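You operate a simulated robot arm through the tools that you are given. There is no shell and no other tool.

Carry out the task below with a simulated two-armed robot. There is one attempt and no reset: what you move stays moved.

JOB
Load board No 29 from the red box on the trolley into the jig and test it.
Fine: it ends in the jig, lid shut and red lever over it.

The check looks at the end state, three seconds after you hand in, the way a careful person would. Anything else that was tipped, shoved, dropped, spilled or broken makes it a failure. Lids that push on must go on centred and level and be pressed home; caps that screw on are set level and turned clockwise until they are tight.

ROBOT AND FRAMES
Two 7-joint arms with two-finger parallel grippers on one trunk that stands fixed in place. Base frame: the origin is at the foot of the trunk, x ahead of it, y to its left, z up. Units: mm, rad, N and s.
The left shoulder is at [70, 163, 1220], the right one opposite. With the tool pointing down near the work surface each hand reaches from about 100 to 580 mm from the base axis, measured 20 degrees to its own side. Payload 3.43 kg a hand.
The tool frame of a hand sits at the grasp point between the pads (the TCP): z along the fingers, y along the line on which they close. The tips reach 34 mm beyond it. Largest opening 128 mm; finger width 24, thickness 12; the body of the gripper, 48 by 130 mm, starts 96 mm behind the TCP.
Orientation is that of the tool frame in the base frame, as a unit quaternion [x, y, z, w]. With the fingers straight down and closing along the base's y, the tool's x points along the base's -x, its y along +y and its z along -z.

CONTROLS
- The arms move only by the tool drive_tool. It takes "left_motion", "right_motion" or both (then of equal length, played together; a hand with none holds still); each is a list that holds one entry, the list of rows, each a list of 7 numbers: the gripper command, from -1 (fully open) to 1 (shut), values between in proportion, then the shift along the base's x, y, z in cm, then the turn, a rotation vector about the base's x, y, z in rad. In form: [[[fingers, tx, ty, tz, ax, ay, az], ...]]. A call has 1 to 20 rows; each row is the pose to reach, as a shift and turn from the pose commanded when the call began. A row lasts 0.2 s, in which the tool goes at most 50 mm and 0.15 rad; a call with a longer step from one row to the next is refused whole, and so is a gripper value outside its range. A pose out of reach is approached as far as the arm can. The call stops where the force on the tool passes 90 N (or 10 N more than at its start, if that is more) or the arm is blocked; 0.2 s more then pass. The fingers move at their own pace (about 153 mm/s each) and stop on an object; they squeeze with about 37 N. The grip force told is the motor's: it shows also when the fingers shut on nothing. Time passes only in rows, and 0.2 s behind the last, so rows that repeat a pose let the fingers close. It gives the time, the measured TCP pose, the force on the tool (base axes), the opening and the grip force at its end, in the units of the frame above (readings bear some noise), with the torque about the TCP (base axes, N m) and any sound that the robot's microphone picked up, and new pictures: "views" is both (left out), scene, wrist or none (wrist: the cameras of the hands that moved).
- Cameras (640 x 400 px; columns grow to the right, rows downward): "scene" is now at [123.1, -53.2, 1451.3]; the picture's right is [-0.59, -0.81, 0.00], its down [-0.43, 0.31, -0.85] and it looks along [0.68, -0.50, -0.53] (base axes); focal length 310 px, centre (320, 200). "left" rides on the left gripper at [76, 11, -160] in its tool frame; the picture's right is [-0.15, 0.99, 0.00], its down [-0.88, -0.13, -0.46] and it looks along [-0.45, -0.07, 0.89] (tool axes); focal length 234 px, centre (320, 200). "right" rides on the right gripper at [76, -11, -160] in its tool frame; the picture's right is [0.15, 0.99, 0.00], its down [-0.88, 0.13, -0.46] and it looks along [-0.45, 0.07, 0.89] (tool axes); focal length 234 px, centre (320, 200). There is no depth. A picture from a camera that has moved, and an enlarged one, comes with that camera's place and axes in the base frame and with its lens.
- raise_lower(by): slides the trunk up (or, below 0, down) by that many mm; the arms and the scene camera ride with it, the base frame stays. It gives what a move gives, with no picture.
- head_to(pan, tilt): turns the head with the scene camera to pan (to the left, within 1.501 rad either way) and tilt (down, from -0.506 to 1.204), counted from straight ahead of the robot. It gives what a move gives, and a new picture of the scene camera.
- zoom(camera, box): a new picture of the part [left, top, right, bottom] of that camera's present view, enlarged. No time passes.
- sign_off(): hands the job in; it is judged then, once.

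Places have to be worked out from the pictures, the camera data and where the tool is seen. Open the grippers and draw the arms clear of the work before you hand the job in, unless the task says otherwise.

The tools are called after "Request:" as a command line: name --argument value ..., lists and objects as JSON in quotes. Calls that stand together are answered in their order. drive_tool: Moves the arms, as the interface text tells. Its arguments: {"type":"object","properties":{"left_motion":{"type":"array","items":{"type":"array","items":{"type":"array","items":{"type":"number"}}}},"right_motion":{"type":"array","items":{"type":"array","items":{"type":"array","items":{"type":"number"}}}},"views":{"type":"string","enum":["both","scene","wrist","none"]}},"required":[]} The other tools are called the same way: raise_lower (by) moves the trunk up or down; head_to (pan, tilt) turns the head that bears the scene camera; zoom (camera, box) takes an enlarged picture of a part of a camera's view; sign_off () hands the job in.

At the start:

```text
time: 0.0
left_position: [515.9, -76.6, 1245.0]
left_ee_rot: [-0.001, 1.0, 0.0, 0.0]
left_ft_force: [-0.7, -0.6, 1.2]
left_wrist_torque: [-0.02, 0.03, 0.02]
left_opening: 128.0
left_finger_force: 0.1
right_position: [345.4, -481.8, 1294.7]
right_ee_rot: [0.0, 1.0, -0.001, 0.0]
right_ft_force: [-0.3, 0.8, -0.3]
right_wrist_torque: [0.02, 0.02, -0.01]
right_opening: 127.9
right_finger_force: 0.0
trunk travel left (down, up): [-700.0, 240.0]
head pan, tilt (commanded): [-0.634, 0.559]
```

scene: 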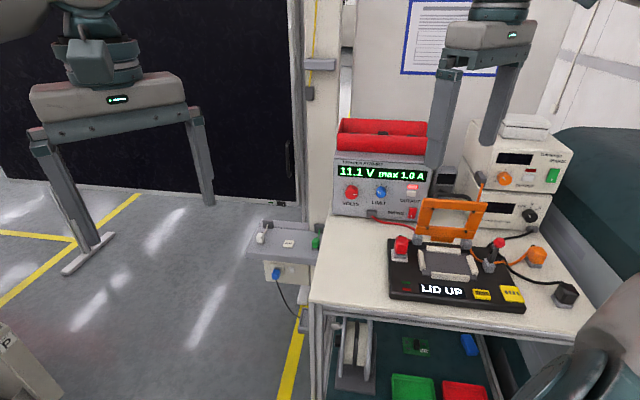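
right: 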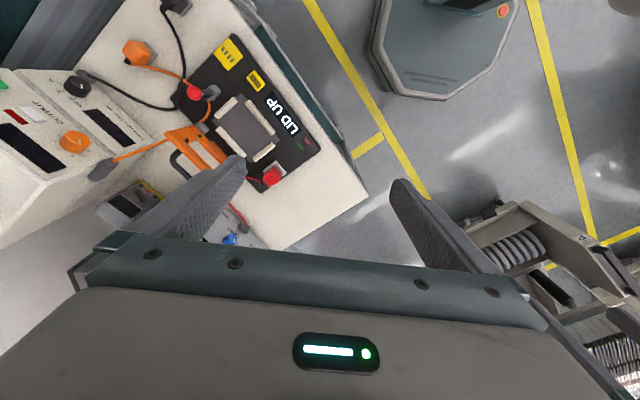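
left: 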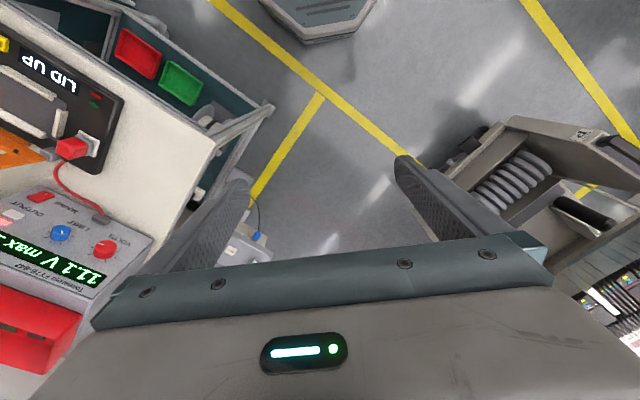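

I see a bench with a jig ("LID UP"), a red box on a power supply, and trays below. I'll look closer at the jig and surroundings before moving anything.

Request:
zoom --camera "scene" --box '[320, 100, 600, 320]'

Request:
zoom --camera "scene" --box '[240, 220, 520, 400]'

Request:
zoom --camera "right" --box '[0, 0, 380, 250]'

Request:
zoom --camera "left" --box '[0, 0, 320, 400]'

```text
1.82 times, centred on (460, 210) of scene
camera zoom: at [123.1, -53.2, 1451.3], right [-0.59, -0.81, 0.0], down [-0.43, 0.31, -0.85], along [0.68, -0.5, -0.53], focal length 564 px, centre (66, 182)
```

zoom: 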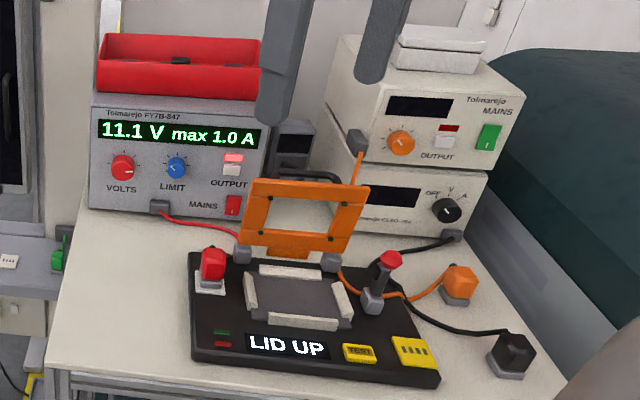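

```text
2.22 times, centred on (380, 310) of scene
camera zoom: at [123.1, -53.2, 1451.3], right [-0.59, -0.81, 0.0], down [-0.43, 0.31, -0.85], along [0.68, -0.5, -0.53], focal length 690 px, centre (187, -44)
```

zoom: 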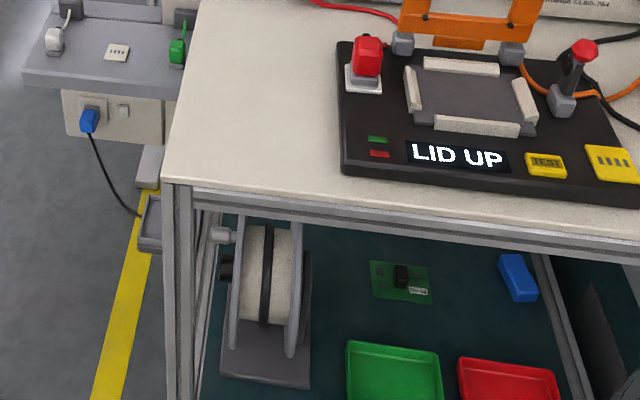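

```text
1.60 times, centred on (190, 125) of right
camera zoom: at [271.1, -492.6, 1452.5], right [-0.15, 0.99, 0.0], down [0.88, 0.13, 0.46], along [0.45, 0.07, -0.89], focal length 375 px, centre (528, 320)
```

zoom: 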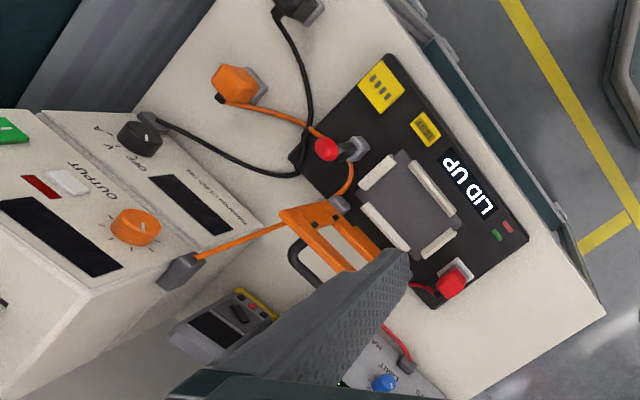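

```text
1.00 times, centred on (160, 200) of left (not enlarged: the box is as wide or as high as the picture)
camera zoom: at [437.9, -64.8, 1404.8], right [0.15, 0.99, 0.0], down [0.88, -0.13, 0.46], along [0.45, -0.07, -0.89], focal length 234 px, centre (480, 200)
```

zoom: 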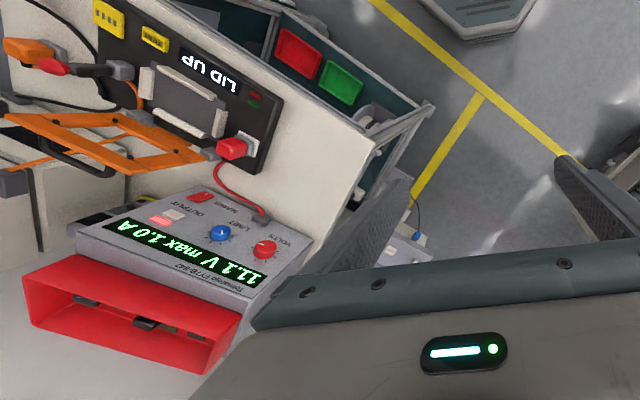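

The jig is on a bench to the right front; I need to find the trolley with its red box. I'll pan the head around.

Request:
head_to --pan 0.3 --tilt 0.7

Request:
head_to --pan 1.2 --tilt 0.8

Request:
head_to --pan -1.45 --tilt 0.7

Request:
head_to --pan -0.7 --tilt 1.1

```text
time: 1.2
left_position: [515.9, -77.4, 1244.5]
left_ee_rot: [0.0, 1.0, 0.0, 0.0]
left_ft_force: [0.0, -0.3, -0.3]
left_wrist_torque: [0.01, -0.02, -0.01]
left_opening: 128.2
left_finger_force: 0.0
right_position: [347.5, -482.3, 1293.8]
right_ee_rot: [0.0, 1.0, 0.0, 0.0]
right_ft_force: [0.2, -0.4, 0.8]
right_wrist_torque: [-0.01, 0.0, 0.0]
right_opening: 127.9
right_finger_force: 0.1
trunk travel left (down, up): [-700.0, 240.0]
head pan, tilt (commanded): [0.3, 0.7]
camera scene: at [132.1, 24.9, 1439.0], right [0.29, -0.96, 0.0], down [-0.62, -0.19, -0.76], along [0.73, 0.23, -0.64], focal length 310 px, centre (320, 200)
```

scene: 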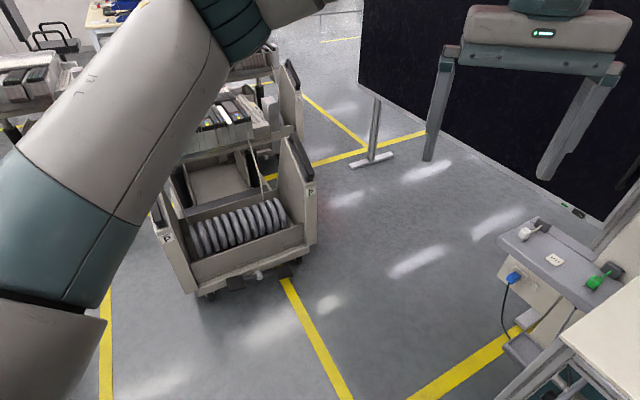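

```text
time: 2.4
left_position: [515.3, -76.2, 1243.9]
left_ee_rot: [0.0, 1.0, 0.0, 0.0]
left_ft_force: [0.5, 0.7, 0.1]
left_wrist_torque: [0.02, 0.0, 0.03]
left_opening: 128.0
left_finger_force: 0.1
right_position: [345.6, -481.2, 1292.9]
right_ee_rot: [0.0, 1.0, 0.0, 0.001]
right_ft_force: [0.1, 0.5, 0.5]
right_wrist_torque: [-0.02, 0.0, -0.01]
right_opening: 127.8
right_finger_force: 0.1
trunk travel left (down, up): [-700.0, 240.0]
head pan, tilt (commanded): [1.201, 0.799]
camera scene: at [80.1, 75.0, 1430.8], right [0.93, -0.36, 0.0], down [-0.26, -0.67, -0.7], along [0.25, 0.65, -0.72], focal length 310 px, centre (320, 200)
```

scene: 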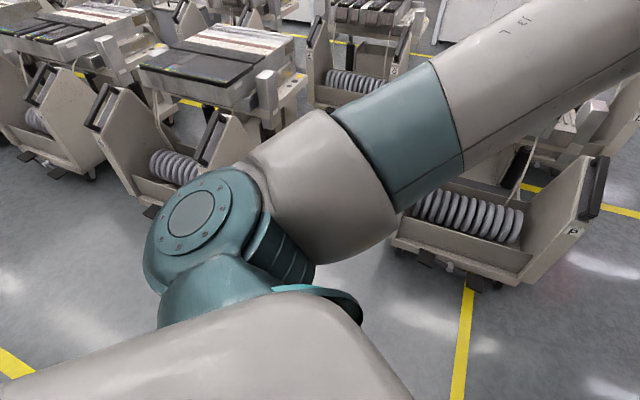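

```text
time: 4.8
left_position: [514.7, -77.2, 1244.5]
left_ee_rot: [0.0, 1.0, 0.0, -0.001]
left_ft_force: [-0.2, 0.5, 0.1]
left_wrist_torque: [0.03, 0.01, -0.01]
left_opening: 127.9
left_finger_force: 0.0
right_position: [347.2, -482.7, 1292.8]
right_ee_rot: [0.0, 1.0, 0.0, 0.0]
right_ft_force: [-0.7, 0.2, -0.5]
right_wrist_torque: [-0.02, 0.01, -0.01]
right_opening: 127.9
right_finger_force: 0.0
trunk travel left (down, up): [-700.0, 240.0]
head pan, tilt (commanded): [-1.45, 0.7]
camera scene: at [61.1, -84.5, 1439.0], right [-0.99, -0.12, 0.0], down [-0.08, 0.64, -0.76], along [0.09, -0.76, -0.64], focal length 310 px, centre (320, 200)
```

scene: 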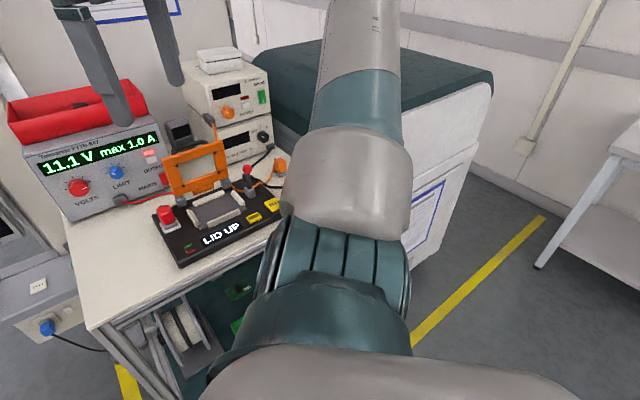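

```text
time: 5.9
left_position: [516.5, -77.9, 1245.0]
left_ee_rot: [0.0, 1.0, 0.0, 0.0]
left_ft_force: [0.1, -0.2, 0.6]
left_wrist_torque: [0.03, 0.0, -0.05]
left_opening: 127.9
left_finger_force: 0.1
right_position: [346.3, -482.7, 1294.5]
right_ee_rot: [0.0, 1.0, 0.0, 0.001]
right_ft_force: [0.5, 0.0, 0.0]
right_wrist_torque: [-0.01, 0.0, 0.0]
right_opening: 127.9
right_finger_force: 0.0
trunk travel left (down, up): [-700.0, 240.0]
head pan, tilt (commanded): [-0.7, 1.1]
camera scene: at [99.2, -40.9, 1409.0], right [-0.64, -0.76, 0.0], down [-0.68, 0.57, -0.45], along [0.35, -0.29, -0.89], focal length 310 px, centre (320, 200)
```

scene: 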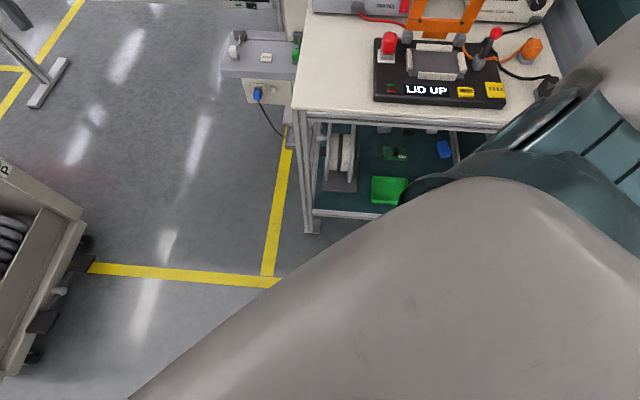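

The bench with the lower shelf appears to be the trolley. I'll look at its red box on top of the supply and the small labels more closely.

Request:
head_to --pan -0.75 --tilt 0.5

Request:
zoom --camera "left" --box '[0, 180, 160, 400]'

Request:
zoom --camera "left" --box '[0, 0, 130, 90]'

Request:
zoom --camera "right" --box '[160, 10, 340, 200]'

```text
time: 6.9
left_position: [515.9, -75.8, 1243.8]
left_ee_rot: [0.0, 1.0, 0.0, 0.0]
left_ft_force: [0.5, -0.2, 1.0]
left_wrist_torque: [0.0, 0.01, 0.01]
left_opening: 127.9
left_finger_force: 0.2
right_position: [346.1, -481.4, 1293.5]
right_ee_rot: [0.0, 1.0, 0.0, 0.0]
right_ft_force: [0.4, -0.2, 0.0]
right_wrist_torque: [-0.01, 0.02, 0.0]
right_opening: 127.8
right_finger_force: 0.0
trunk travel left (down, up): [-700.0, 240.0]
head pan, tilt (commanded): [-0.75, 0.499]
camera scene: at [117.4, -62.2, 1456.6], right [-0.68, -0.73, 0.0], down [-0.35, 0.33, -0.88], along [0.64, -0.6, -0.48], focal length 310 px, centre (320, 200)
```

scene: 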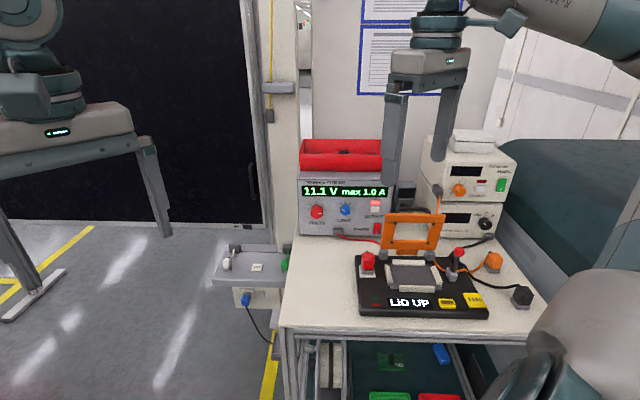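

```text
1.82 times, centred on (80, 290) of left
camera zoom: at [437.9, -64.8, 1404.8], right [0.15, 0.99, 0.0], down [0.88, -0.13, 0.46], along [0.45, -0.07, -0.89], focal length 426 px, centre (756, 36)
```

zoom: 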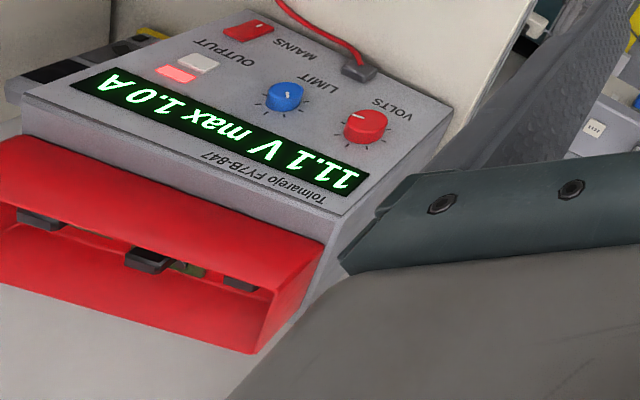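

```text
4.44 times, centred on (65, 45) of left
camera zoom: at [437.9, -64.8, 1404.8], right [0.15, 0.99, 0.0], down [0.88, -0.13, 0.46], along [0.45, -0.07, -0.89], focal length 1041 px, centre (1453, 889)
```

zoom: 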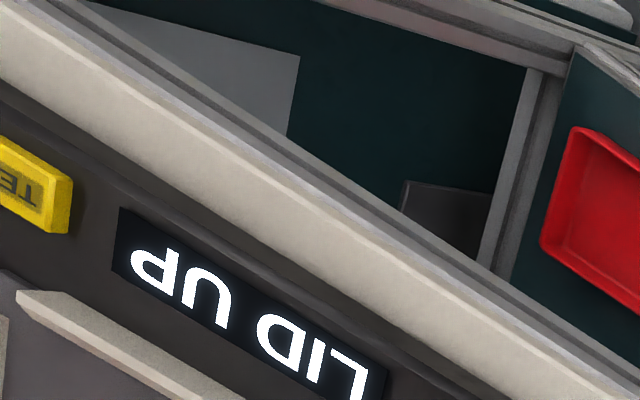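

```text
2.11 times, centred on (250, 105) of right
camera zoom: at [271.1, -492.6, 1452.5], right [-0.15, 0.99, 0.0], down [0.88, 0.13, 0.46], along [0.45, 0.07, -0.89], focal length 493 px, centre (467, 400)
```

zoom: 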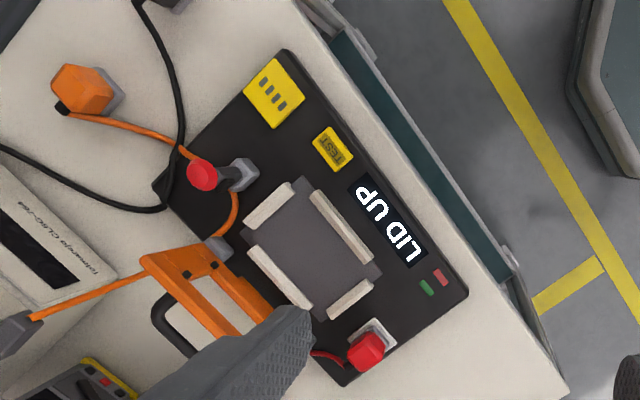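

The red box holds several boards with black chips. I'll read the wall notices and check other labels, then raise the trunk for a higher view.

Request:
zoom --camera "scene" --box '[350, 0, 450, 100]'

Request:
zoom --camera "scene" --box '[290, 120, 410, 240]'

Request:
zoom --camera "scene" --box '[350, 200, 550, 325]'

Request:
zoom --camera "scene" --box '[300, 320, 480, 400]'

```text
4.00 times, centred on (400, 50) of scene
camera zoom: at [117.4, -62.2, 1456.6], right [-0.68, -0.73, 0.0], down [-0.35, 0.33, -0.88], along [0.64, -0.6, -0.48], focal length 1242 px, centre (0, 800)
```

zoom: 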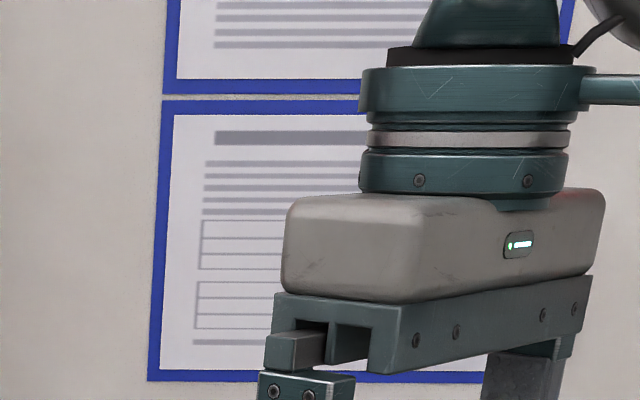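

```text
3.33 times, centred on (350, 180) of scene
camera zoom: at [117.4, -62.2, 1456.6], right [-0.68, -0.73, 0.0], down [-0.35, 0.33, -0.88], along [0.64, -0.6, -0.48], focal length 1035 px, centre (220, 267)
```

zoom: 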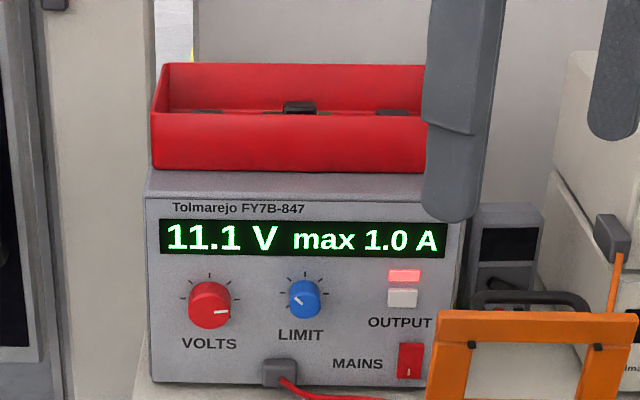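

```text
3.20 times, centred on (450, 262) of scene
camera zoom: at [117.4, -62.2, 1456.6], right [-0.68, -0.73, 0.0], down [-0.35, 0.33, -0.88], along [0.64, -0.6, -0.48], focal length 993 px, centre (-96, 0)
```

zoom: 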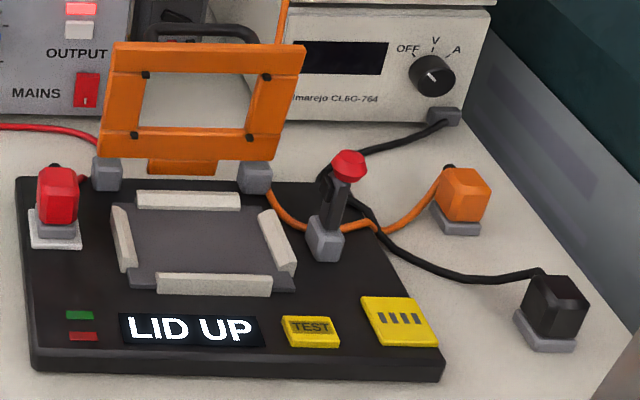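

```text
3.56 times, centred on (390, 360) of scene
camera zoom: at [117.4, -62.2, 1456.6], right [-0.68, -0.73, 0.0], down [-0.35, 0.33, -0.88], along [0.64, -0.6, -0.48], focal length 1104 px, centre (71, -369)
```

zoom: 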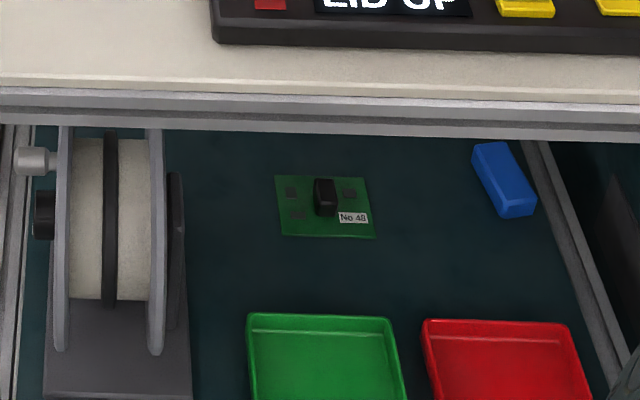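

The stereo estimate puts the red box on the supply near (770, -590, 1096), about 970 mm from the base axis, so it may be out of reach or not the right box. I'll look for a trolley closer by, checking low and all round.

Request:
head_to --pan 0.0 --tilt 1.2

Request:
head_to --pan 1.5 --tilt 1.1

Request:
head_to --pan -1.5 --tilt 0.3

Request:
head_to --pan 0.0 --tilt 0.3

```text
time: 8.0
left_position: [515.8, -77.9, 1243.7]
left_ee_rot: [-0.001, 1.0, 0.0, 0.0]
left_ft_force: [0.3, 0.3, 0.1]
left_wrist_torque: [0.01, -0.01, 0.0]
left_opening: 128.1
left_finger_force: 0.0
right_position: [347.1, -481.4, 1292.8]
right_ee_rot: [0.0, 1.0, 0.0, 0.0]
right_ft_force: [0.0, 0.1, -1.1]
right_wrist_torque: [0.01, 0.02, -0.04]
right_opening: 128.0
right_finger_force: 0.0
trunk travel left (down, up): [-700.0, 240.0]
head pan, tilt (commanded): [0.0, 1.201]
camera scene: at [106.9, -0.3, 1403.1], right [0.0, -1.0, 0.0], down [-0.93, 0.0, -0.36], along [0.36, 0.0, -0.93], focal length 310 px, centre (320, 200)
```

scene: 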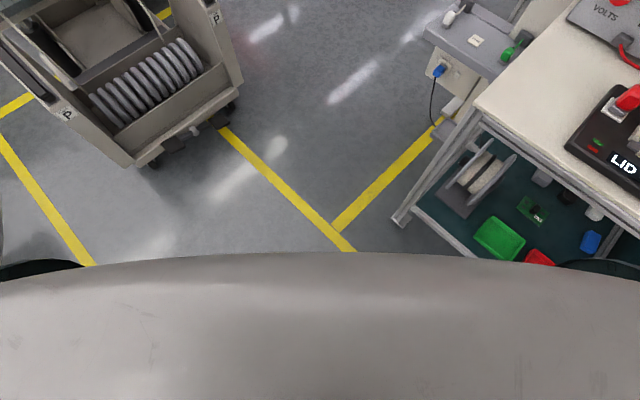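

```text
time: 9.6
left_position: [514.7, -77.5, 1244.9]
left_ee_rot: [0.0, 1.0, 0.0, 0.0]
left_ft_force: [-0.2, -0.4, 0.4]
left_wrist_torque: [0.0, -0.03, -0.03]
left_opening: 127.8
left_finger_force: 0.1
right_position: [345.7, -480.9, 1295.0]
right_ee_rot: [0.001, 1.0, 0.0, 0.0]
right_ft_force: [-0.3, 0.5, 0.3]
right_wrist_torque: [0.02, -0.03, -0.01]
right_opening: 127.7
right_finger_force: 0.0
trunk travel left (down, up): [-700.0, 240.0]
head pan, tilt (commanded): [1.499, 1.1]
camera scene: at [55.4, 62.8, 1409.0], right [1.0, -0.07, 0.0], down [-0.06, -0.89, -0.45], along [0.03, 0.45, -0.89], focal length 310 px, centre (320, 200)
```

scene: 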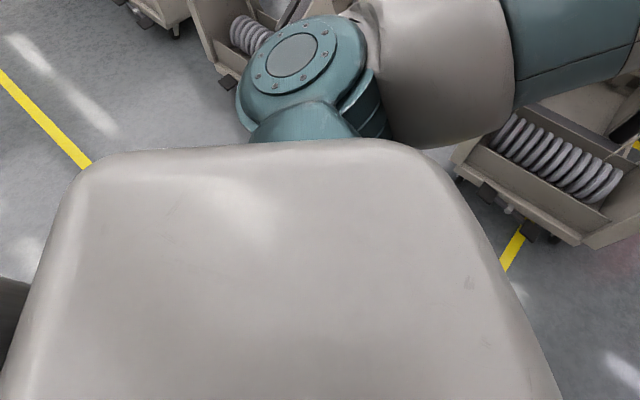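

```text
time: 12.2
left_position: [515.9, -77.4, 1244.6]
left_ee_rot: [0.0, 1.0, 0.0, -0.001]
left_ft_force: [0.5, 0.7, 0.4]
left_wrist_torque: [0.02, -0.02, 0.01]
left_opening: 128.0
left_finger_force: 0.1
right_position: [345.9, -481.6, 1293.4]
right_ee_rot: [0.0, 1.0, 0.0, 0.0]
right_ft_force: [-0.7, 0.5, 0.3]
right_wrist_torque: [0.0, -0.03, 0.0]
right_opening: 128.1
right_finger_force: 0.1
trunk travel left (down, up): [-700.0, 240.0]
head pan, tilt (commanded): [-1.499, 0.3]
camera scene: at [57.6, -93.3, 1475.1], right [-1.0, -0.07, 0.0], down [-0.02, 0.3, -0.96], along [0.07, -0.95, -0.3], focal length 310 px, centre (320, 200)
```

scene: 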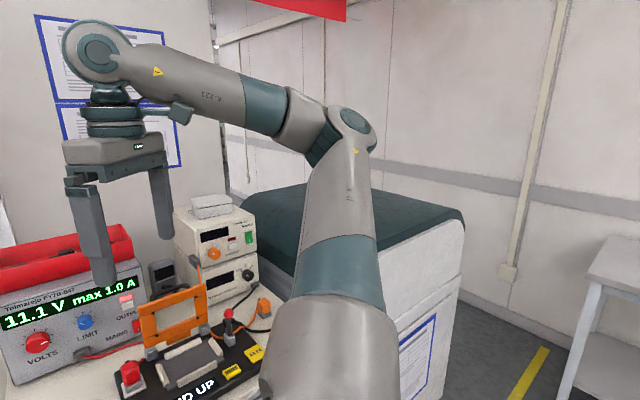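

```text
time: 13.8
left_position: [515.9, -76.6, 1244.2]
left_ee_rot: [0.0, 1.0, 0.0, 0.001]
left_ft_force: [0.4, -0.3, 0.0]
left_wrist_torque: [0.02, 0.0, 0.02]
left_opening: 128.2
left_finger_force: 0.0
right_position: [347.3, -482.1, 1293.9]
right_ee_rot: [0.0, 1.0, -0.001, 0.0]
right_ft_force: [-0.1, 0.7, 0.5]
right_wrist_torque: [0.02, 0.02, 0.02]
right_opening: 128.1
right_finger_force: 0.0
trunk travel left (down, up): [-700.0, 240.0]
head pan, tilt (commanded): [0.0, 0.3]
camera scene: at [144.3, -0.3, 1475.1], right [0.0, -1.0, 0.0], down [-0.3, 0.0, -0.96], along [0.96, 0.0, -0.3], focal length 310 px, centre (320, 200)
```

scene: 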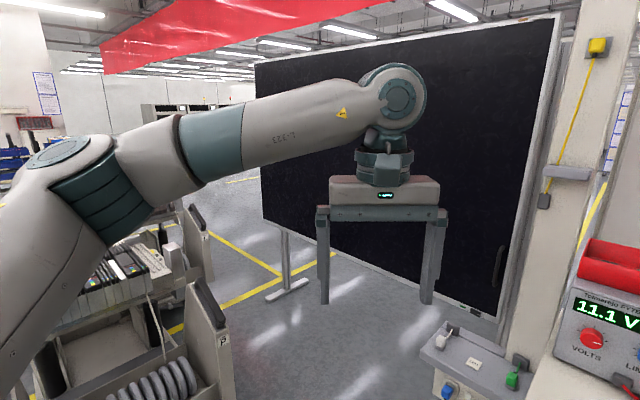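

No other trolley is in view, so the bench with the shelf must be the trolley and the box on the supply holds the boards. I'll raise the trunk and bring the right hand's camera toward that box to read the numbers and test the reach.

Request:
raise_lower --by 140

Request:
head_to --pan -0.75 --tilt 0.7

```text
time: 15.5
left_position: [516.2, -77.3, 1384.8]
left_ee_rot: [-0.001, 1.0, 0.0, -0.001]
left_ft_force: [0.1, 0.0, 0.8]
left_wrist_torque: [-0.03, 0.01, 0.0]
left_opening: 127.8
left_finger_force: 0.1
right_position: [346.5, -482.7, 1433.1]
right_ee_rot: [0.001, 1.0, -0.001, 0.001]
right_ft_force: [0.0, 1.0, 0.4]
right_wrist_torque: [0.01, -0.05, 0.02]
right_opening: 127.9
right_finger_force: 0.1
trunk travel left (down, up): [-840.0, 100.0]
head pan, tilt (commanded): [0.0, 0.3]
```

```text
time: 16.6
left_position: [515.2, -77.4, 1385.0]
left_ee_rot: [0.0, 1.0, 0.0, 0.0]
left_ft_force: [0.4, 0.0, 0.6]
left_wrist_torque: [-0.01, 0.0, 0.0]
left_opening: 128.0
left_finger_force: 0.0
right_position: [346.7, -482.0, 1433.0]
right_ee_rot: [0.0, 1.0, -0.001, 0.0]
right_ft_force: [-0.4, 0.0, 0.0]
right_wrist_torque: [0.02, 0.02, 0.04]
right_opening: 128.0
right_finger_force: 0.1
trunk travel left (down, up): [-840.0, 100.0]
head pan, tilt (commanded): [-0.75, 0.7]
camera scene: at [113.0, -58.0, 1579.0], right [-0.68, -0.73, 0.0], down [-0.47, 0.44, -0.77], along [0.56, -0.52, -0.64], focal length 310 px, centre (320, 200)
```

scene: 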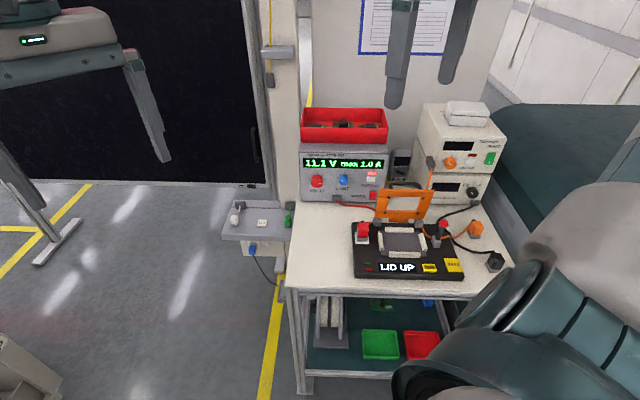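

Request:
zoom --camera "scene" --box '[290, 95, 400, 165]'

Request:
zoom --camera "scene" --box '[340, 290, 460, 365]'

Request:
zoom --camera "scene" --box '[340, 180, 520, 290]'

```text
5.71 times, centred on (345, 130) of scene
camera zoom: at [113.0, -58.0, 1579.0], right [-0.68, -0.73, 0.0], down [-0.47, 0.44, -0.77], along [0.56, -0.52, -0.64], focal length 1774 px, centre (177, 600)
```

zoom: 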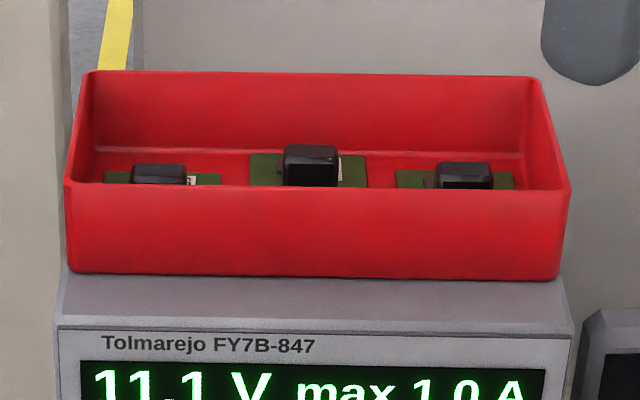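

```text
5.33 times, centred on (400, 328) of scene
camera zoom: at [113.0, -58.0, 1579.0], right [-0.68, -0.73, 0.0], down [-0.47, 0.44, -0.77], along [0.56, -0.52, -0.64], focal length 1656 px, centre (-107, -480)
```

zoom: 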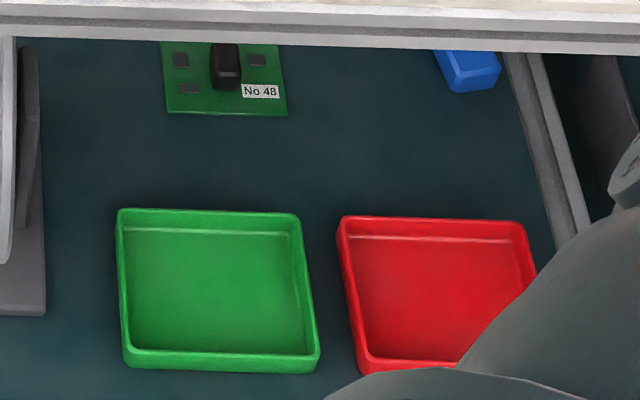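

```text
3.56 times, centred on (430, 235) of scene
camera zoom: at [113.0, -58.0, 1579.0], right [-0.68, -0.73, 0.0], down [-0.47, 0.44, -0.77], along [0.56, -0.52, -0.64], focal length 1104 px, centre (-71, 76)
```

zoom: 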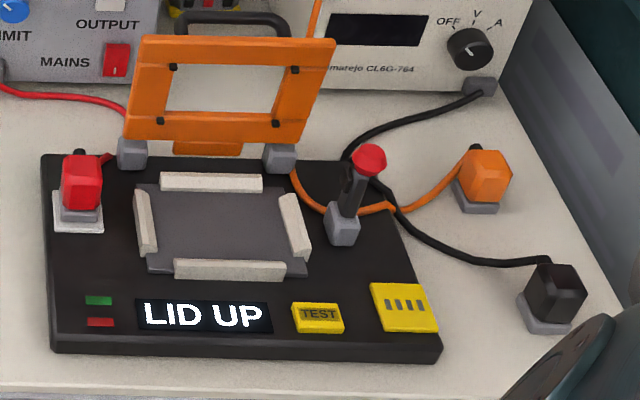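

Three boards sit in the red box, which I place at about (737, -745), rim z ≈ 1145, floor ≈ 1095, rotated about 45° in plan. I'll yaw the right hand to line up with the trolley and move it toward the box at a safe height.

Request:
drive_tool --right_motion '[[[-1, 1.7, -1.2, -1.3, 0, 0, -0.077], [-1, 3.5, -2.4, -2.6, 0, 0, -0.154], [-1, 5.2, -3.6, -3.9, 0, 0, -0.231], [-1, 7.0, -4.8, -5.2, 0, 0, -0.308], [-1, 8.7, -6.0, -6.5, 0, 0, -0.385], [-1, 10.4, -7.2, -7.8, 0, 0, -0.462], [-1, 12.2, -8.4, -9.1, 0, 0, -0.539], [-1, 13.9, -9.6, -10.4, 0, 0, -0.616], [-1, 15.7, -10.8, -11.7, 0, 0, -0.693], [-1, 17.4, -12.0, -13.0, 0, 0, -0.77]]]' --views "both"

```text
time: 18.8
left_position: [516.6, -77.1, 1385.2]
left_ee_rot: [0.0, 1.0, 0.0, 0.0]
left_ft_force: [0.1, 0.8, 0.0]
left_wrist_torque: [0.01, 0.0, 0.01]
left_opening: 128.1
left_finger_force: 0.0
right_position: [523.4, -601.9, 1300.2]
right_ee_rot: [0.377, 0.926, 0.0, 0.0]
right_ft_force: [0.2, 0.2, -0.5]
right_wrist_torque: [0.01, 0.0, 0.01]
right_opening: 127.8
right_finger_force: 0.0
trunk travel left (down, up): [-840.0, 100.0]
head pan, tilt (commanded): [-0.75, 0.7]
camera scene: at [114.7, -58.4, 1578.8], right [-0.68, -0.73, 0.0], down [-0.47, 0.44, -0.76], along [0.56, -0.52, -0.65], focal length 310 px, centre (320, 200)
camera right: at [460.9, -557.0, 1460.1], right [0.58, 0.81, 0.0], down [0.72, -0.52, 0.46], along [0.37, -0.27, -0.89], focal length 234 px, centre (320, 200)
```

scene: 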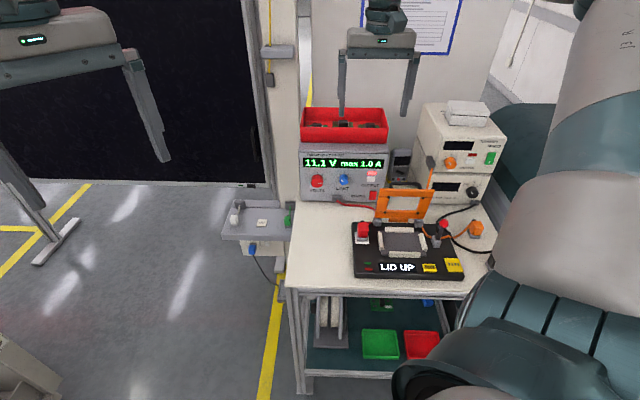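
right: 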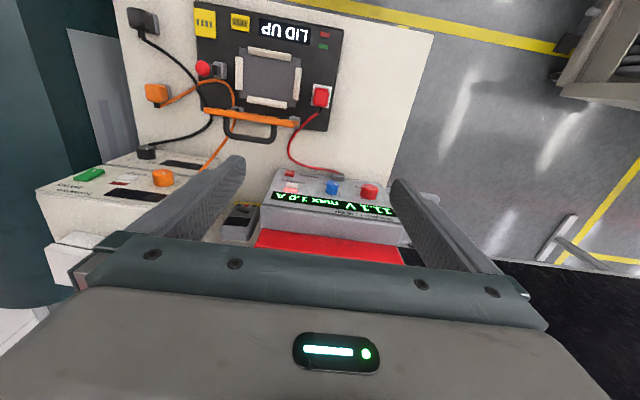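

The hand reaches easily here; I'll keep going outward toward the box to test reach and look inside.

Request:
drive_tool --right_motion '[[[-1, 2.0, -1.9, 0, 0, 0, 0], [-1, 4.0, -3.8, 0, 0, 0, 0], [-1, 6.0, -5.7, 0, 0, 0, 0], [-1, 8.0, -7.5, 0, 0, 0, 0], [-1, 10.0, -9.5, 0, 0, 0, 0], [-1, 12.0, -11.0, 0, 0, 0, 0], [-1, 14.0, -12.0, 0, 0, 0, 0]]]' --views "both"

```text
time: 20.4
left_position: [514.3, -77.4, 1385.4]
left_ee_rot: [0.0, 1.0, 0.0, 0.0]
left_ft_force: [-0.1, 0.6, -0.3]
left_wrist_torque: [0.01, -0.02, 0.05]
left_opening: 127.9
left_finger_force: 0.1
right_position: [641.6, -710.8, 1304.1]
right_ee_rot: [0.375, 0.927, 0.001, 0.0]
right_ft_force: [-0.4, 1.3, -0.7]
right_wrist_torque: [-0.01, -0.02, 0.0]
right_opening: 128.1
right_finger_force: 0.0
right hand out of reach, approached as far as the arm can: row 7
trunk travel left (down, up): [-840.0, 100.0]
head pan, tilt (commanded): [-0.75, 0.7]
camera scene: at [112.1, -58.2, 1579.1], right [-0.68, -0.73, 0.0], down [-0.47, 0.44, -0.77], along [0.56, -0.52, -0.64], focal length 310 px, centre (320, 200)
camera right: at [578.9, -665.8, 1463.0], right [0.58, 0.81, 0.0], down [0.72, -0.52, 0.46], along [0.37, -0.26, -0.89], focal length 234 px, centre (320, 200)
```

scene: 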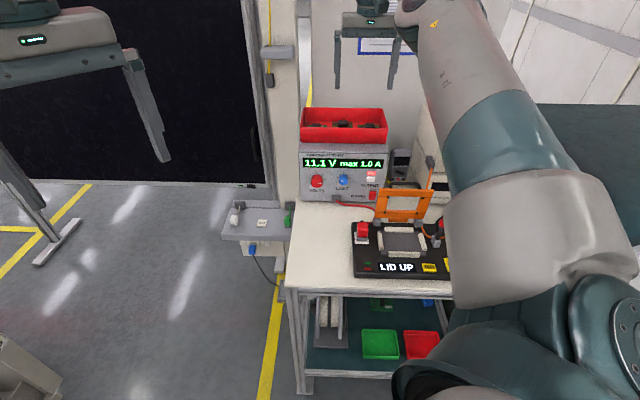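
right: 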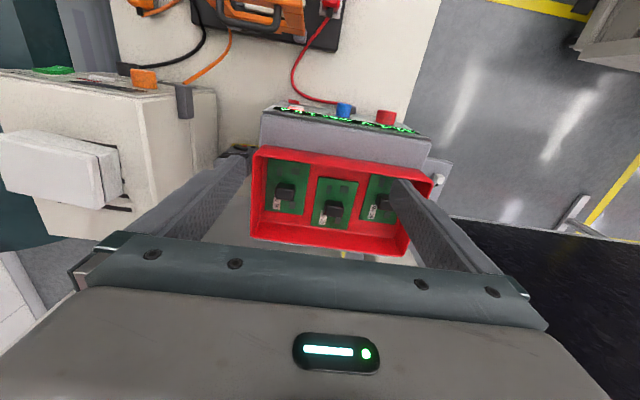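

The view now looks into the red box with three boards. I'll zoom in to read their numbers.

Request:
zoom --camera "right" --box '[240, 140, 440, 260]'

Request:
zoom --camera "right" --box '[260, 165, 330, 225]'

Request:
zoom --camera "right" --box '[310, 170, 400, 230]'

```text
3.20 times, centred on (340, 200) of right
camera zoom: at [578.9, -665.8, 1463.0], right [0.58, 0.81, 0.0], down [0.72, -0.52, 0.46], along [0.37, -0.26, -0.89], focal length 749 px, centre (256, 200)
```

zoom: 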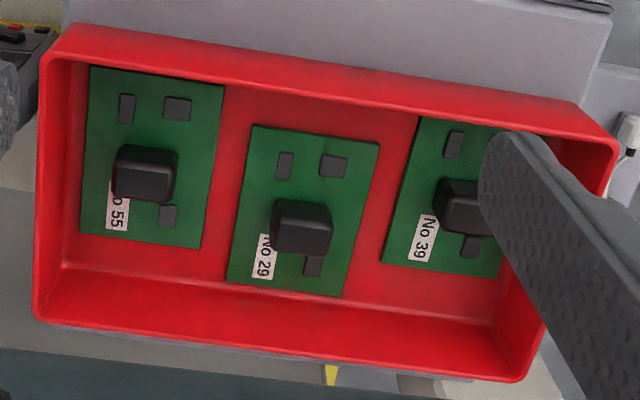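

```text
6.67 times, centred on (295, 195) of right
camera zoom: at [578.9, -665.8, 1463.0], right [0.58, 0.81, 0.0], down [0.72, -0.52, 0.46], along [0.37, -0.26, -0.89], focal length 1561 px, centre (487, 233)
```

zoom: 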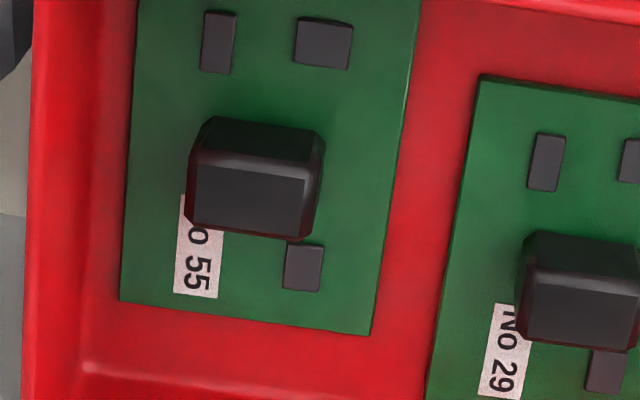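

```text
6.67 times, centred on (355, 200) of right
camera zoom: at [578.9, -665.8, 1463.0], right [0.58, 0.81, 0.0], down [0.72, -0.52, 0.46], along [0.37, -0.26, -0.89], focal length 1561 px, centre (87, 200)
```

zoom: 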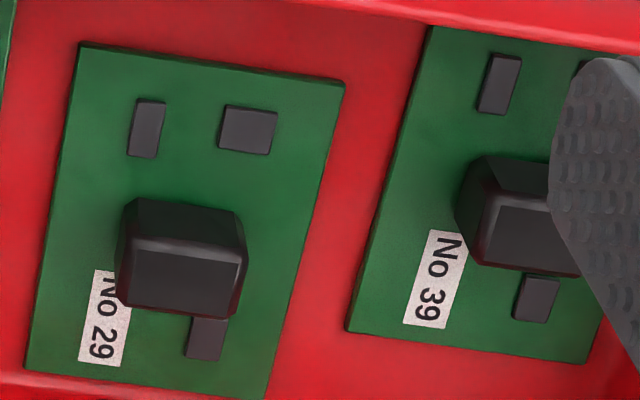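

Board No 29 is the centre one, with its black block at about (752, -758). Before picking, I'll study the jig well, lid and lever closely to work out the board's orientation.

Request:
zoom --camera "scene" --box '[345, 210, 435, 266]'

Request:
zoom --camera "scene" --box '[365, 170, 445, 225]'

Request:
zoom --camera "right" --box '[180, 0, 350, 110]'

Request:
zoom --camera "left" --box '[0, 0, 160, 220]'

```text
7.11 times, centred on (390, 238) of scene
camera zoom: at [112.1, -58.2, 1579.1], right [-0.68, -0.73, 0.0], down [-0.47, 0.44, -0.77], along [0.56, -0.52, -0.64], focal length 2207 px, centre (-178, -70)
```

zoom: 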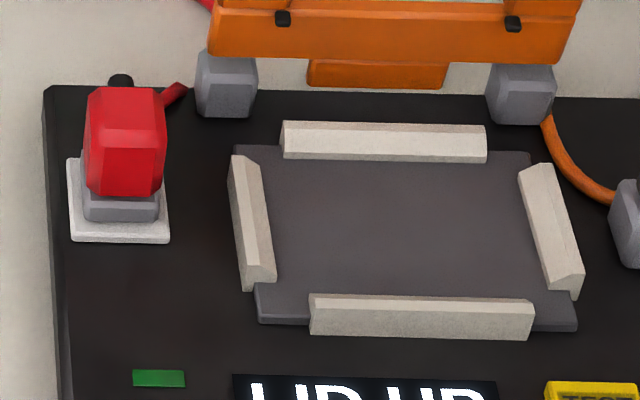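

```text
7.27 times, centred on (405, 198) of scene
camera zoom: at [112.1, -58.2, 1579.1], right [-0.68, -0.73, 0.0], down [-0.47, 0.44, -0.77], along [0.56, -0.52, -0.64], focal length 2258 px, centre (-298, 218)
```

zoom: 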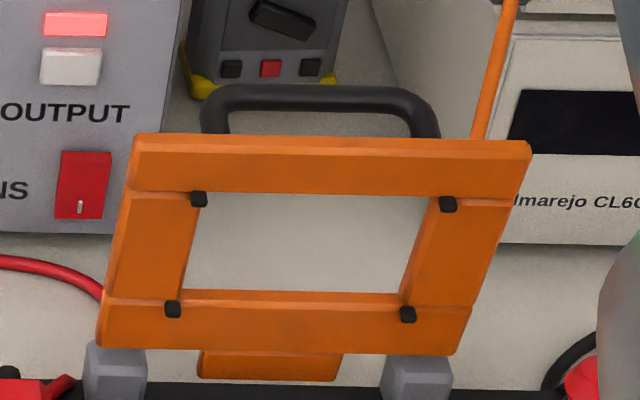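

```text
3.64 times, centred on (265, 55) of right
camera zoom: at [578.9, -665.8, 1463.0], right [0.58, 0.81, 0.0], down [0.72, -0.52, 0.46], along [0.37, -0.26, -0.89], focal length 852 px, centre (520, 727)
```

zoom: 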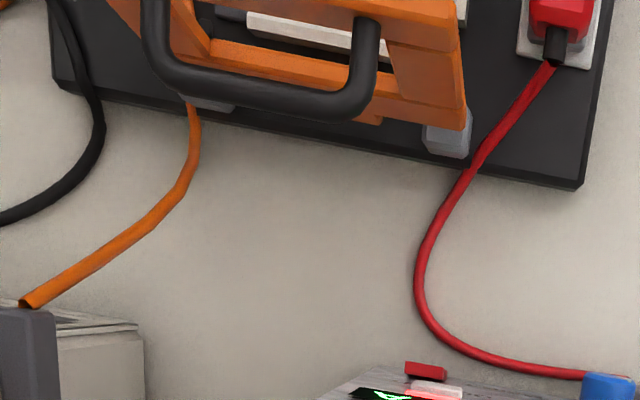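

```text
1.82 times, centred on (80, 110) of left
camera zoom: at [437.0, -64.9, 1545.0], right [0.15, 0.99, 0.0], down [0.88, -0.13, 0.46], along [0.45, -0.07, -0.89], focal length 426 px, centre (756, 364)
```

zoom: 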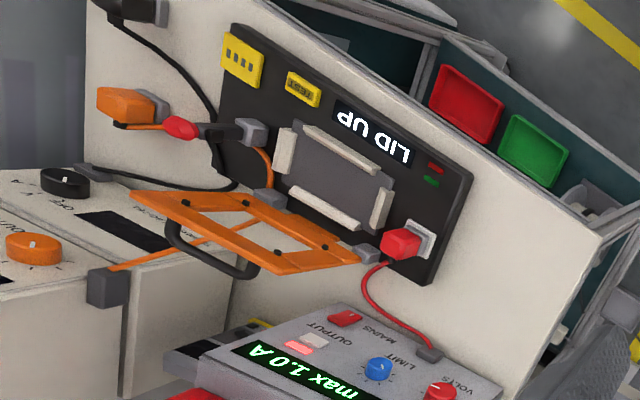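

The well is a landscape recess with chamfered guides, so the board will need a quarter turn; the lid has a black handle and the lever stands upright on the right. Now I'll tilt the right hand forward about 0.45 rad, narrow the fingers to ~64 mm and hover short of the centre board.

Request:
drive_tool --right_motion '[[[0, 1.0, 0, -1.0, -0.063, -0.065, 0], [0, 2.0, 0, -2.0, -0.125, -0.129, 0], [0, 3.0, 0, -3.5, -0.188, -0.194, 0], [0, 4.0, 0, -5.0, -0.25, -0.258, 0], [0, 5.0, 0, -6.5, -0.313, -0.323, 0], [0, 5.5, 0, -7.5, -0.313, -0.323, 0]]]' --views "both"

```text
time: 21.8
left_position: [514.9, -77.0, 1385.5]
left_ee_rot: [0.0, 1.0, 0.0, -0.001]
left_ft_force: [-0.5, 0.1, -0.2]
left_wrist_torque: [0.01, 0.01, -0.01]
left_opening: 127.9
left_finger_force: 0.1
right_position: [694.2, -712.2, 1226.2]
right_ee_rot: [0.366, 0.903, -0.084, 0.207]
right_ft_force: [-0.1, -0.2, 0.2]
right_wrist_torque: [0.0, 0.0, -0.03]
right_opening: 64.1
right_finger_force: 0.0
trunk travel left (down, up): [-840.0, 100.0]
head pan, tilt (commanded): [-0.75, 0.7]
camera scene: at [114.1, -58.4, 1578.9], right [-0.68, -0.73, 0.0], down [-0.47, 0.44, -0.76], along [0.56, -0.52, -0.64], focal length 310 px, centre (320, 200)
camera right: at [589.0, -622.8, 1336.9], right [0.59, 0.8, -0.06], down [0.52, -0.32, 0.79], along [0.62, -0.5, -0.61], focal length 234 px, centre (320, 200)
```

scene: 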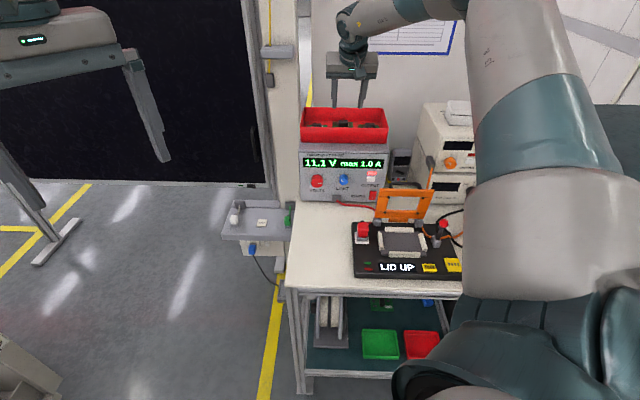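
right: 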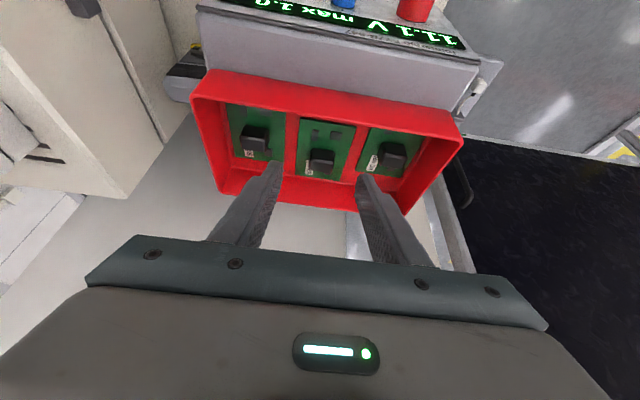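

The hover works with no strain at (694, -712, 1226). I'll zoom to refine the block's position from this second viewpoint.

Request:
zoom --camera "right" --box '[270, 100, 370, 210]'

Request:
zoom --camera "right" --box '[180, 60, 480, 220]'

```text
3.64 times, centred on (320, 155) of right
camera zoom: at [589.0, -622.8, 1336.9], right [0.59, 0.8, -0.06], down [0.52, -0.32, 0.79], along [0.62, -0.5, -0.61], focal length 852 px, centre (320, 364)
```

zoom: 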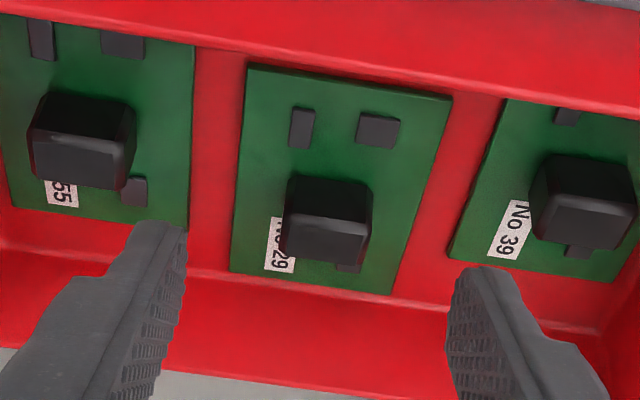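

```text
2.13 times, centred on (330, 140) of right
camera zoom: at [589.0, -622.8, 1336.9], right [0.59, 0.8, -0.06], down [0.52, -0.32, 0.79], along [0.62, -0.5, -0.61], focal length 500 px, centre (299, 328)
```

zoom: 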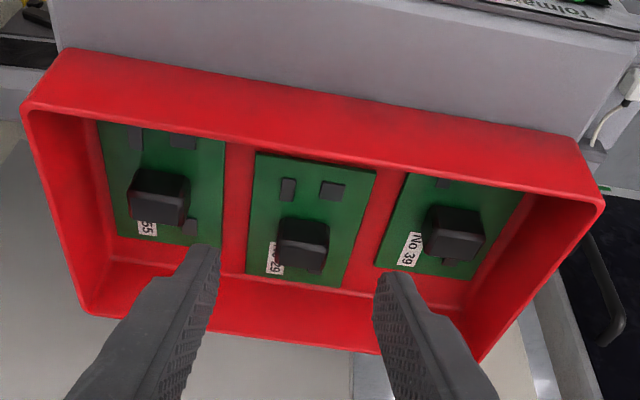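

Triangulating puts the board surface at z ≈ 1088 and its centre at (758, -763), with yaw matching the hand's. One more close zoom on the block for its extents.

Request:
zoom --camera "right" --box '[300, 140, 345, 180]'

```text
10.00 times, centred on (322, 160) of right
camera zoom: at [589.0, -622.8, 1336.9], right [0.59, 0.8, -0.06], down [0.52, -0.32, 0.79], along [0.62, -0.5, -0.61], focal length 2342 px, centre (295, 600)
```

zoom: 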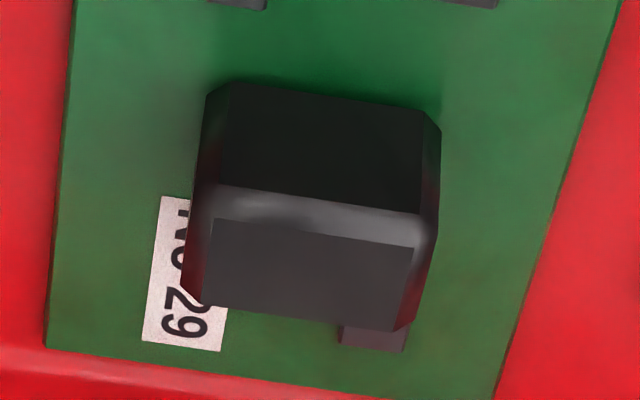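

The block is about 32 × 22 × 23 mm, centred near (761, -765), from z 1088 to 1111. I'll advance to a pre-grasp point 60 mm back along the tool axis and check alignment.

Request:
drive_tool --right_motion '[[[0, 1.3, -0.9, -1.5, 0, 0, 0], [0, 2.6, -1.8, -3.0, 0, 0, 0], [0, 3.95, -2.63, -4.4, 0, 0, 0], [0, 3.95, -2.63, -4.4, 0, 0, 0]]]' --views "wrist"

Request:
zoom --camera "right" --box '[240, 90, 400, 230]'

```text
time: 22.8
left_position: [514.5, -76.5, 1383.8]
left_ee_rot: [0.0, 1.0, -0.001, 0.001]
left_ft_force: [-0.1, -0.6, -0.2]
left_wrist_torque: [0.02, 0.0, 0.01]
left_opening: 127.9
left_finger_force: 0.1
right_position: [733.6, -738.9, 1183.4]
right_ee_rot: [0.366, 0.904, -0.084, 0.207]
right_ft_force: [0.2, -0.1, 0.0]
right_wrist_torque: [0.0, -0.01, 0.02]
right_opening: 64.1
right_finger_force: 0.0
trunk travel left (down, up): [-840.0, 100.0]
head pan, tilt (commanded): [-0.75, 0.7]
camera right: at [627.4, -650.4, 1294.3], right [0.59, 0.8, -0.06], down [0.52, -0.32, 0.79], along [0.62, -0.5, -0.61], focal length 234 px, centre (320, 200)
```

right: 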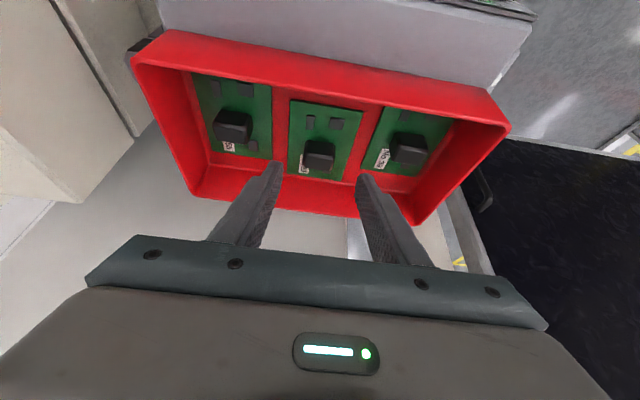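

```text
2.86 times, centred on (320, 160) of right
camera zoom: at [627.4, -650.4, 1294.3], right [0.59, 0.8, -0.06], down [0.52, -0.32, 0.79], along [0.62, -0.5, -0.61], focal length 669 px, centre (320, 314)
```

zoom: 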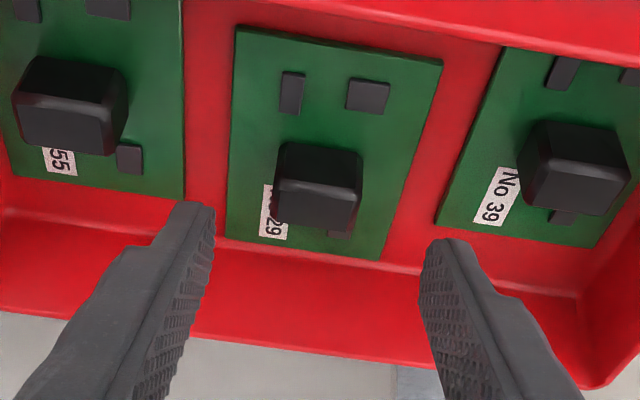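

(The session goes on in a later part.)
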